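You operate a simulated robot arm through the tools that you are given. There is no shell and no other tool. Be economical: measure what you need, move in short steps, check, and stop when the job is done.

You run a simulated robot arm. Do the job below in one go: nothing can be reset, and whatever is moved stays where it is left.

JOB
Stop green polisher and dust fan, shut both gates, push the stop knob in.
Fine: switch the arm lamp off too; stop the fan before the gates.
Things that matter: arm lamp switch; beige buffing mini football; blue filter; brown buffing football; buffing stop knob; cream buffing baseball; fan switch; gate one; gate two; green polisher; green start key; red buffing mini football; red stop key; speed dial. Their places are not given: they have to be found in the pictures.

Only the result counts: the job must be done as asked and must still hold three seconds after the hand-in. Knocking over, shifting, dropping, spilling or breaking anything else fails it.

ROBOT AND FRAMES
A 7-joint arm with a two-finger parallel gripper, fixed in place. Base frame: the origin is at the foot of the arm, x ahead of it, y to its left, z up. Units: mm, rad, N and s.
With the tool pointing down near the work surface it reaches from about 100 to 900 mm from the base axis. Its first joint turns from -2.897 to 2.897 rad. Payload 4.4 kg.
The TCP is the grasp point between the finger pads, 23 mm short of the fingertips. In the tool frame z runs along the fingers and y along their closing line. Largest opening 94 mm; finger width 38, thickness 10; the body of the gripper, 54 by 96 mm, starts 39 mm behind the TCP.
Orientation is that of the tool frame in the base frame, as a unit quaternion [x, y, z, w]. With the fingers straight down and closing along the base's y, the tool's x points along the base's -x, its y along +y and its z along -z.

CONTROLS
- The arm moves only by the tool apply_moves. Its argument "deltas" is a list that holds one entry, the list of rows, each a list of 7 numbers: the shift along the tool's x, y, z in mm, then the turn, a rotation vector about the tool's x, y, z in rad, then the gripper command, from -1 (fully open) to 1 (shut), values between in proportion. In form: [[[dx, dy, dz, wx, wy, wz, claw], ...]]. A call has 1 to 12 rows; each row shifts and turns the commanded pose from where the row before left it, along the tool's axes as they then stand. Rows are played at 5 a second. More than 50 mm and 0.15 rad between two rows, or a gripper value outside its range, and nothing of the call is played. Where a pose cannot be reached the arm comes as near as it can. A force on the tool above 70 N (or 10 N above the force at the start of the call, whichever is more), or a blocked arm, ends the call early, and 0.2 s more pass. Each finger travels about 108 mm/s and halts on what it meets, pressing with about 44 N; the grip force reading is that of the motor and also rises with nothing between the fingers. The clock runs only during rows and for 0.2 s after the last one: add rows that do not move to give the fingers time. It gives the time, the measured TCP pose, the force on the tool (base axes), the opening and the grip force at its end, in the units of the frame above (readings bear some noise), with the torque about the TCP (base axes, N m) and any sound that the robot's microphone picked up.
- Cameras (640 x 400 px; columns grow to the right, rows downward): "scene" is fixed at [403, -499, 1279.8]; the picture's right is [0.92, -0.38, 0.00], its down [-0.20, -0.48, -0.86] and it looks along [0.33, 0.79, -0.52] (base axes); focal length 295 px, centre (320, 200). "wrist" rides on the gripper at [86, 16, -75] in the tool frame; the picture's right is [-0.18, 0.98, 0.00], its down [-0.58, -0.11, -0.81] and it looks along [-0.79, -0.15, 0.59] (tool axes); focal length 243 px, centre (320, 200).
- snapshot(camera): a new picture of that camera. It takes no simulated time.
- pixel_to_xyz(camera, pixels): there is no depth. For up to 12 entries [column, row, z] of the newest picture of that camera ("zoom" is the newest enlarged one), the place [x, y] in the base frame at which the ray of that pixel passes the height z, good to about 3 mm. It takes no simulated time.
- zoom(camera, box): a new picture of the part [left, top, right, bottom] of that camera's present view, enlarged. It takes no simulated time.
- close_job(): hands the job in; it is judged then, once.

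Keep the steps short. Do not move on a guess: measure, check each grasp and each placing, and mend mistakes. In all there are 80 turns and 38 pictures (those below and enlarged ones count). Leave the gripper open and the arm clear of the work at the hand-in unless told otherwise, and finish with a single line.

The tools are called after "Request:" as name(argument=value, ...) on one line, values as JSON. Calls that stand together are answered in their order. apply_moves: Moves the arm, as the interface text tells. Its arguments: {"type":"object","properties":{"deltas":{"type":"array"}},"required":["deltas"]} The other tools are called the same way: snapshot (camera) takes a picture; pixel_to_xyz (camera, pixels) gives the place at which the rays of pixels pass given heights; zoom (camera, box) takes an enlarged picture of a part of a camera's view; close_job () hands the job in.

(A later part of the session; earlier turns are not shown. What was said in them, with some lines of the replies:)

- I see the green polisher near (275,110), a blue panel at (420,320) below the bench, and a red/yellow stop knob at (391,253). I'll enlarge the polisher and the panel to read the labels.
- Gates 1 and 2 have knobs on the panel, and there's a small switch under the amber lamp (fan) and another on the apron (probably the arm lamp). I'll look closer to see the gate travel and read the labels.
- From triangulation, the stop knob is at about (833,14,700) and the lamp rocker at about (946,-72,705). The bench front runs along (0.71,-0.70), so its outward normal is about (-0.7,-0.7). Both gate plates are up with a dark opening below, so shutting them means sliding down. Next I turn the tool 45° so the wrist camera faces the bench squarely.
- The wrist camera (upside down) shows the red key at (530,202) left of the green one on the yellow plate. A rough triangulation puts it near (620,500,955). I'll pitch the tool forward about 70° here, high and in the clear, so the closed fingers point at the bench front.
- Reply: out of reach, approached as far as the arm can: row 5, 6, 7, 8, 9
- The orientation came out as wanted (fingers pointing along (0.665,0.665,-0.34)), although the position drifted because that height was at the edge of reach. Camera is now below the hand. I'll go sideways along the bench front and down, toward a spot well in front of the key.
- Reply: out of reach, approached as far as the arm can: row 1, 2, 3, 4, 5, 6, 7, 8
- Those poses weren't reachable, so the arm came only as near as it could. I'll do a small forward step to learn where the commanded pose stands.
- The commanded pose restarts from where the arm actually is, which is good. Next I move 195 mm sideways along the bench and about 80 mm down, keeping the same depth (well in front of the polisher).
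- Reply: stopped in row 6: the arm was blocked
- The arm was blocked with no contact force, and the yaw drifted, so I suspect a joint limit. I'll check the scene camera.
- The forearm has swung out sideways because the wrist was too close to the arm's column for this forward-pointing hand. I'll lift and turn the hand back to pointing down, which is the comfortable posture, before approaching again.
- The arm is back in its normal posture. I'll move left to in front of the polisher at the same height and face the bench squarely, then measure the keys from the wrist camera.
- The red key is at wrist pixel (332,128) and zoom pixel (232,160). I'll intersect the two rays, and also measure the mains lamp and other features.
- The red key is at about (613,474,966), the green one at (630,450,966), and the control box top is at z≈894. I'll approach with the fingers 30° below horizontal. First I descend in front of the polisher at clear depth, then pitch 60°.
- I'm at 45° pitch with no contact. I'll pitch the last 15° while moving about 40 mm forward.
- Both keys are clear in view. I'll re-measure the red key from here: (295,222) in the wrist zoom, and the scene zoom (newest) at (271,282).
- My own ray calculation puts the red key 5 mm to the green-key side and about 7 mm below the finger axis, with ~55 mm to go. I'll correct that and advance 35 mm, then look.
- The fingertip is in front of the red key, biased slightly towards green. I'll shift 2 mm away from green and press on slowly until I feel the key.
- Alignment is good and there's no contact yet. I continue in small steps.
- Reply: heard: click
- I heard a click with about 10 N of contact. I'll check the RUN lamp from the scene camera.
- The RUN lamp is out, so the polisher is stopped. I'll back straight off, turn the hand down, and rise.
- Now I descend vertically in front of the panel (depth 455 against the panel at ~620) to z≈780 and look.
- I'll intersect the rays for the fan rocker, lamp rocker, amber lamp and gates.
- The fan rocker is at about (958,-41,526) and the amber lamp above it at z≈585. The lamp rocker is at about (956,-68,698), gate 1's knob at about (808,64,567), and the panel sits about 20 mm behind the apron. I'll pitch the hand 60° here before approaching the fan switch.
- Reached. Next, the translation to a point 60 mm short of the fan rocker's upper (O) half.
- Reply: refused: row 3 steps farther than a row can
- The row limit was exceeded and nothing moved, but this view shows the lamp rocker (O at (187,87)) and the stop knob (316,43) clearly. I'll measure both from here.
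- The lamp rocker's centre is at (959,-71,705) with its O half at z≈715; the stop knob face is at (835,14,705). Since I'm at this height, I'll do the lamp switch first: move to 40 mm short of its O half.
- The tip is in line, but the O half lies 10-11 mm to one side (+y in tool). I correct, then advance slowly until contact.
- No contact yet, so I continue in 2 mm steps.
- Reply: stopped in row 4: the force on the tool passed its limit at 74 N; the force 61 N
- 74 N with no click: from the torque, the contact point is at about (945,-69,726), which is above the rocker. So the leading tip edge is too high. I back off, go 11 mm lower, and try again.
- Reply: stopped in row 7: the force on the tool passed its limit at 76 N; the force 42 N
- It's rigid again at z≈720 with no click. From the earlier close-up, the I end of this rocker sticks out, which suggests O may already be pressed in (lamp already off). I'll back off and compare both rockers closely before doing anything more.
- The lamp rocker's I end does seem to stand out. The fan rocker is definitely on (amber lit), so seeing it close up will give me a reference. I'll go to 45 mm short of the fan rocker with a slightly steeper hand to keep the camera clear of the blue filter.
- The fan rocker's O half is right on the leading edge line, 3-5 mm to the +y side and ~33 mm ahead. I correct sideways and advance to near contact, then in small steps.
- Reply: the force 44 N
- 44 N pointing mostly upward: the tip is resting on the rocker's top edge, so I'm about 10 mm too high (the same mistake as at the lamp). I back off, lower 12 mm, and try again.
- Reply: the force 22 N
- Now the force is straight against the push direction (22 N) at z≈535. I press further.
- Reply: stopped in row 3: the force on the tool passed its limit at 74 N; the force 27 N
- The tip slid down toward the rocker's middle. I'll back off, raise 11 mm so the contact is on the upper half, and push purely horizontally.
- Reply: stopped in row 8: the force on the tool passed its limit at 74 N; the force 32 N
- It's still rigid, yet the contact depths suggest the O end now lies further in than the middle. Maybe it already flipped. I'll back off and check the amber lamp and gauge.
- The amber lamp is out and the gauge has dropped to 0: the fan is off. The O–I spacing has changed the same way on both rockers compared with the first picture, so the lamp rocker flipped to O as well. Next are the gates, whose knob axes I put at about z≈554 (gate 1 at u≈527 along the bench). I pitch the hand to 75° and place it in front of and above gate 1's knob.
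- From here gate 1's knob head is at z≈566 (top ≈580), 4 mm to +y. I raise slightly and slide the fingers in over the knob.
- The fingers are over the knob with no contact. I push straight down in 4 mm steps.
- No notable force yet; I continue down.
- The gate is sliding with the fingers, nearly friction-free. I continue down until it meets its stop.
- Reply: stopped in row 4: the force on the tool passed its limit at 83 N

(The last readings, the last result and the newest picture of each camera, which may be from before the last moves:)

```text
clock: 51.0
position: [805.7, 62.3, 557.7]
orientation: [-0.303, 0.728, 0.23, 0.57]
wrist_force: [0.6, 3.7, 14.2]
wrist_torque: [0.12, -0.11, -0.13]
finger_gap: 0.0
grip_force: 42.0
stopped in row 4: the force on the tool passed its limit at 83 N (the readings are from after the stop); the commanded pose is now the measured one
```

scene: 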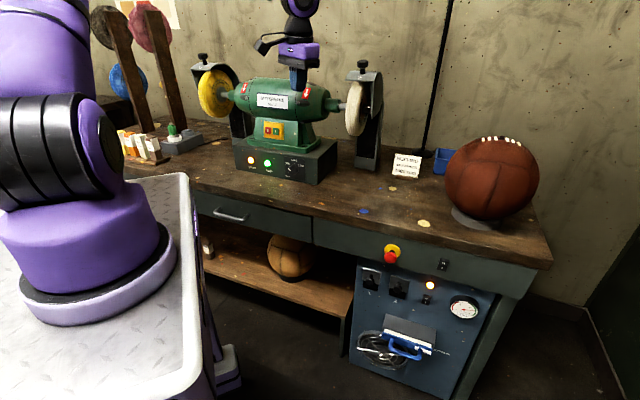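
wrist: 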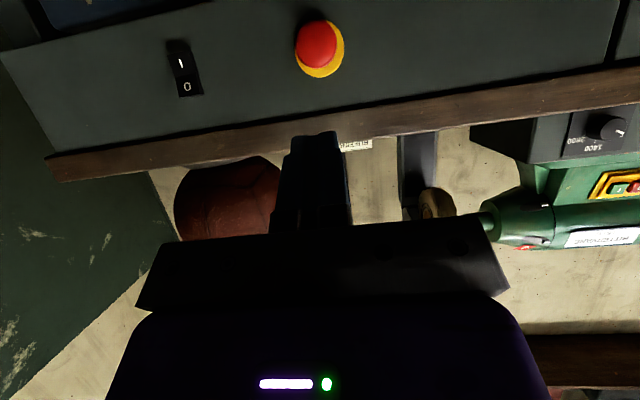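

Gate 1 hit its end stop at TCP z≈558 after roughly 40 mm of travel. I lift clear, back out, and shift 87 mm to gate 2.

Request:
apply_moves(deltas=[[[-18.4, 0, -5, 0, 0, 0, 1], [-18.4, 0, -5, 0, 0, 0, 1], [-18.4, 0, -5, 0, 0, 0, 1], [6.5, 0, -24, 0, 0, 0, 1], [6.5, 0, -24, 0, 0, 0, 1], [0, -43.5, 0, 0, 0, 0, 1], [0, -43.5, 0, 0, 0, 0, 1], [0, 0, 0, 0, 0, 0, 1]]])

```text
clock: 52.8
position: [829.7, -38.5, 613.7]
orientation: [-0.303, 0.73, 0.229, 0.568]
wrist_force: [0.5, -0.5, -0.1]
wrist_torque: [-0.01, -0.04, -0.01]
finger_gap: 0.2
grip_force: 42.4
```

In line with gate 2 at z 614. I slide in over its knob.

Request:
apply_moves(deltas=[[[-4, 1.5, 17, 0, 0, 0, 1], [-4, 0, 17, 0, 0, 0, 1], [-4, 0, 16, 0, 0, 0, 1], [0, 0, 0, 0, 0, 0, 1]]])

```text
clock: 53.8
position: [865.7, -0.2, 612.8]
orientation: [-0.302, 0.73, 0.229, 0.568]
wrist_force: [-1.5, -0.7, 0.6]
wrist_torque: [-0.04, -0.03, 0.01]
finger_gap: 0.1
grip_force: 42.3
```

The fingers are over the gate 2 knob, so I push down to its stop.

Request:
apply_moves(deltas=[[[3.86, 0, 1.04, 0, 0, 0, 1], [3.86, 0, 1.04, 0, 0, 0, 1], [3.86, 0, 1.04, 0, 0, 0, 1], [3.86, 0, 1.04, 0, 0, 0, 1], [3.86, 0, 1.04, 0, 0, 0, 1], [3.86, 0, 1.04, 0, 0, 0, 1], [3.86, 0, 1.04, 0, 0, 0, 1], [3.86, 0, 1.04, 0, 0, 0, 1], [3.86, 0, 1.04, 0, 0, 0, 1], [3.86, 0, 1.04, 0, 0, 0, 1], [0, 0, 0, 0, 0, 0, 1]]])

Request:
apply_moves(deltas=[[[3.86, 0, 1.04, 0, 0, 0, 1], [3.86, 0, 1.04, 0, 0, 0, 1], [3.86, 0, 1.04, 0, 0, 0, 1], [3.86, 0, 1.04, 0, 0, 0, 1], [3.86, 0, 1.04, 0, 0, 0, 1], [0, 0, 0, 0, 0, 0, 1]]])

```text
clock: 56.2
position: [865.3, 1.2, 572.4]
orientation: [-0.303, 0.73, 0.23, 0.568]
wrist_force: [-0.4, -0.4, -0.3]
wrist_torque: [0.02, -0.03, 0.02]
finger_gap: 0.0
grip_force: 42.0
```

```text
clock: 57.6
position: [867.2, 0.9, 558.2]
orientation: [-0.303, 0.726, 0.23, 0.572]
wrist_force: [-0.8, 4.5, 59.9]
wrist_torque: [0.41, -0.25, 0.65]
finger_gap: 0.0
grip_force: 42.2
```

Gate 2 stopped at the same level (z 558) with 60 N: shut. I lift, back out, level the fingers to horizontal, and go up to the stop knob's height.

Request:
apply_moves(deltas=[[[-18.4, 0, -5, 0, 0, 0, 1], [-18.4, 0, -5, 0, 0, 0, 1], [-18.4, 0, -5, 0, 0, 0, 1], [12, 0, -46, 0, 0, 0, 1], [12, 0, -46, 0, 0, 0, 1], [0, 33, 0, 0, -0.12, 0, 1], [0, 0, 0, 0, -0.12, 0, 1], [-45, 0, 0, 0, 0, 0, 1], [-45, 0, 0, 0, 0, 0, 1], [0, 0, 0, 0, 0, 0, 1]]])

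Request:
snapshot(camera="wrist")

```text
clock: 59.8
position: [772.8, -40.9, 700.6]
orientation: [-0.274, 0.656, 0.265, 0.652]
wrist_force: [-0.2, -0.2, 0.8]
wrist_torque: [0.0, 0.0, 0.0]
finger_gap: 0.0
grip_force: 43.0
```

```text
3 pictures are left
```

wrist: 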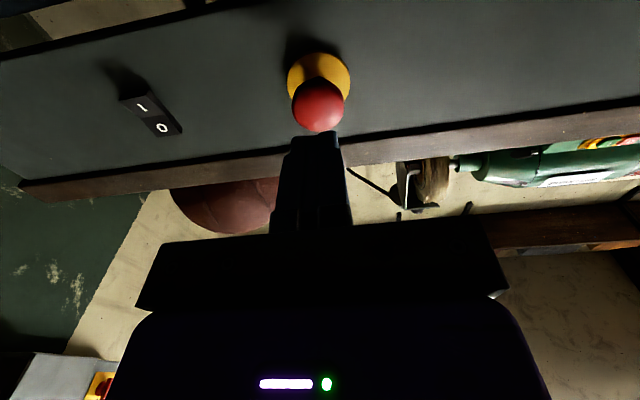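

The stop knob is straight ahead: about 10 mm above the finger axis, 1–2 mm to the side, ~58 mm away. I correct and advance.

Request:
apply_moves(deltas=[[[-10, -2, 0, 0, 0, 0, 1], [0, 0, 22, 0, 0, 0, 1], [0, 0, 22, 0, 0, 0, 1], [0, 0, 4, 0, 0, 0, 1], [0, 0, 4, 0, 0, 0, 1], [0, 0, 3, 0, 0, 0, 1], [0, 0, 3, 0, 0, 0, 1], [0, 0, 0, 0, 0, 0, 1]]])

```text
clock: 61.6
position: [813.8, -5.1, 708.2]
orientation: [-0.272, 0.657, 0.264, 0.652]
wrist_force: [-43.0, -32.1, 12.2]
wrist_torque: [0.68, -0.95, 0.17]
finger_gap: 0.0
grip_force: 42.4
```

Contact at 55 N, no click yet. I push further in small steps.

Request:
apply_moves(deltas=[[[0, 0, 2, 0, 0, 0, 1], [0, 0, 2, 0, 0, 0, 1], [0, 0, 2, 0, 0, 0, 1], [0, 0, 2, 0, 0, 0, 1], [0, 0, 0, 0, 0, 0, 1]]])

```text
clock: 61.9
position: [813.6, -5.3, 707.9]
orientation: [-0.272, 0.657, 0.264, 0.652]
wrist_force: [-34.3, -26.7, 21.1]
wrist_torque: [0.8, -0.88, 0.16]
finger_gap: 0.1
grip_force: 42.6
stopped in row 1: the force on the tool passed its limit at 74 N (the readings are from after the stop); the commanded pose is now the measured one
```

It's rigid, and the torque says contact is at the finger's upper corner. I'll look before pressing more.

Request:
zoom(camera="wrist", box=[220, 20, 420, 145])

```text
3.20 times, centred on (320, 82) of wrist
```

zoom: 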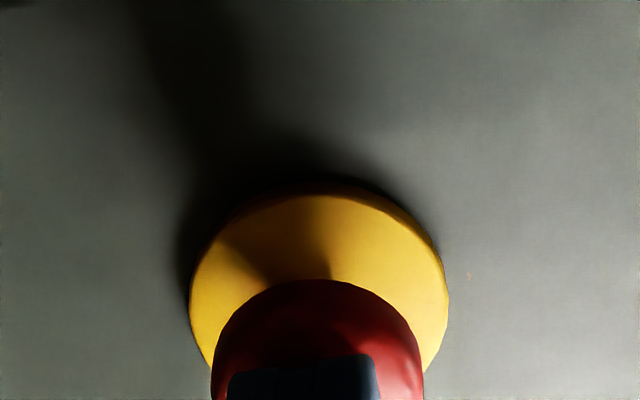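

The tip sits about 6–10 mm above the knob's centre, on the dome's upper part. I back off, lower 8 mm, centre 2 mm sideways, and press again.

Request:
apply_moves(deltas=[[[0, 0, -12, 0, 0, 0, 1], [8, 2, 0, 0, 0, 0, 1], [0, 0, 8, 0, 0, 0, 1], [0, 0, 3, 0, 0, 0, 1], [0, 0, 2, 0, 0, 0, 1], [0, 0, 2, 0, 0, 0, 1], [0, 0, 2, 0, 0, 0, 1], [0, 0, 0, 0, 0, 0, 1]]])

```text
clock: 63.4
position: [813.7, -3.7, 697.9]
orientation: [-0.271, 0.658, 0.263, 0.651]
wrist_force: [-39.9, -29.9, 20.9]
wrist_torque: [0.88, -1.08, 0.17]
finger_gap: 0.1
grip_force: 42.5
stopped in row 7: the force on the tool passed its limit at 76 N (the readings are from after the stop); the commanded pose is now the measured one
```

It stops at the same depth (tip d≈595), so it may already be in. I retreat and compare it with the first picture, with the gates in the same view.

Request:
apply_moves(deltas=[[[0, 0, -40, 0, 0, 0, 1], [0, 0, -45, 0, 0, 0, 1], [0, 45, -20, 0, 0, 0, 1], [0, 45, 0, 0, 0, 0, 1], [0, 45, 0, 0, 0, 0, 1], [0, 45, 0, 0, 0, 0, 1], [0, 45, 0, 0, 0, 0, 1], [0, 0, 0, 0, 0, 0, 1]]])

Request:
zoom(camera="scene", box=[352, 240, 452, 310])

```text
clock: 65.2
position: [583.0, 85.2, 696.3]
orientation: [-0.273, 0.658, 0.264, 0.65]
wrist_force: [-1.1, 0.5, 0.7]
wrist_torque: [0.02, 0.03, 0.01]
finger_gap: 0.0
grip_force: 42.7
```

```text
5.71 times, centred on (402, 275) of scene
```

zoom: 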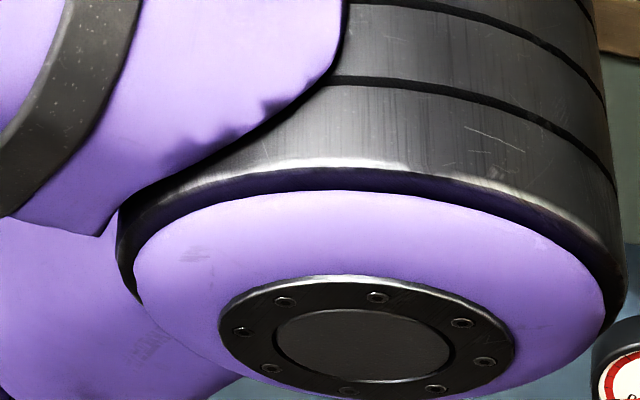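

The arm blocks the scene view. I'll turn the hand down and rise back to the clear starting posture, then use the remaining picture to verify.

Request:
apply_moves(deltas=[[[0, 0, 0, 0, 0.131, 0, 1], [0, 0, 0, 0, 0.131, 0, 1], [0, 0, 0, 0, 0.131, 0, 1], [0, 0, 0, 0, 0.131, 0, 1], [0, 0, 0, 0, 0.131, 0, 1], [0, 0, 0, 0, 0.131, 0, 1], [0, 0, 0, 0, 0.131, 0, 1], [0, 0, 0, 0, 0.131, 0, 1], [0, 0, 0, 0, 0.131, 0, 1], [0, 0, 0, 0, 0.131, 0, 1], [0, 0, 0, 0, 0.131, 0, 1], [0, 0, 0, 0, 0.12, 0, 1]]])

Request:
apply_moves(deltas=[[[0, 0, -45, 0, 0, 0, 1], [0, 0, -45, 0, 0, 0, 1], [0, 0, -45, 0, 0, 0, 1], [0, 0, -45, 0, 0, 0, 1], [0, 0, -45, 0, 0, 0, 1], [0, 0, -45, 0, 0, 0, 1], [0, 0, -45, 0, 0, 0, 1], [0, 0, -45, 0, 0, 0, 1], [0, 0, -45, 0, 0, 0, 1], [0, 0, -45, 0, 0, 0, 1], [0, 0, 0, 0, 0, 0, 1]]])

```text
clock: 67.8
position: [583.2, 84.8, 696.6]
orientation: [-0.379, 0.925, -0.004, -0.003]
wrist_force: [0.3, -0.3, -0.3]
wrist_torque: [0.04, 0.01, -0.02]
finger_gap: 0.0
grip_force: 41.5
```

```text
clock: 70.2
position: [583.6, 88.9, 1148.1]
orientation: [-0.38, 0.925, -0.004, -0.002]
wrist_force: [-0.3, -0.1, 0.1]
wrist_torque: [-0.04, 0.02, 0.02]
finger_gap: 0.1
grip_force: 42.2
```

The arm is back in its clear high posture. I take the same enlarged view as at the start.

Request:
zoom(camera="scene", box=[352, 240, 452, 310])

```text
5.71 times, centred on (402, 275) of scene
```

zoom: 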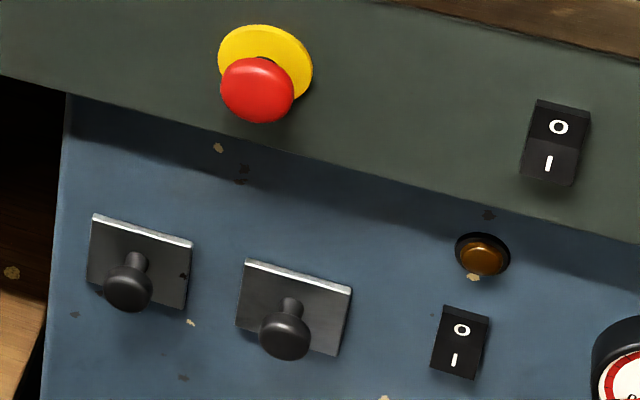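

Compared with the first picture:
- The red knob sits closer to its yellow plate with the stem hidden, so it's latched in.
- Both gates are down and covering their openings.
- The amber lamp is out.
- Both rockers show the same flipped geometry.

I open the gripper here, in the clear.

Request:
apply_moves(deltas=[[[0, 0, 0, 0, 0, 0, 0], [0, 0, 0, 0, 0, 0, -1], [0, 0, 0, 0, 0, 0, -1], [0, 0, 0, 0, 0, 0, -1], [0, 0, 0, 0, 0, 0, -1]]])

```text
clock: 71.4
position: [583.6, 90.1, 1146.5]
orientation: [-0.379, 0.925, -0.004, -0.002]
wrist_force: [0.6, 0.3, -0.3]
wrist_torque: [0.01, 0.02, 0.0]
finger_gap: 94.1
grip_force: 0.0
```

The gripper is open and the arm is clear, so I hand the job in.

Request:
close_job()

```text
The job is handed in.
```

Job handed in: polisher stopped, dust fan off before both gates were shut, stop knob pushed in, and the arm lamp switch set to O (judged by the switch position; I did not see the lamp itself go out).
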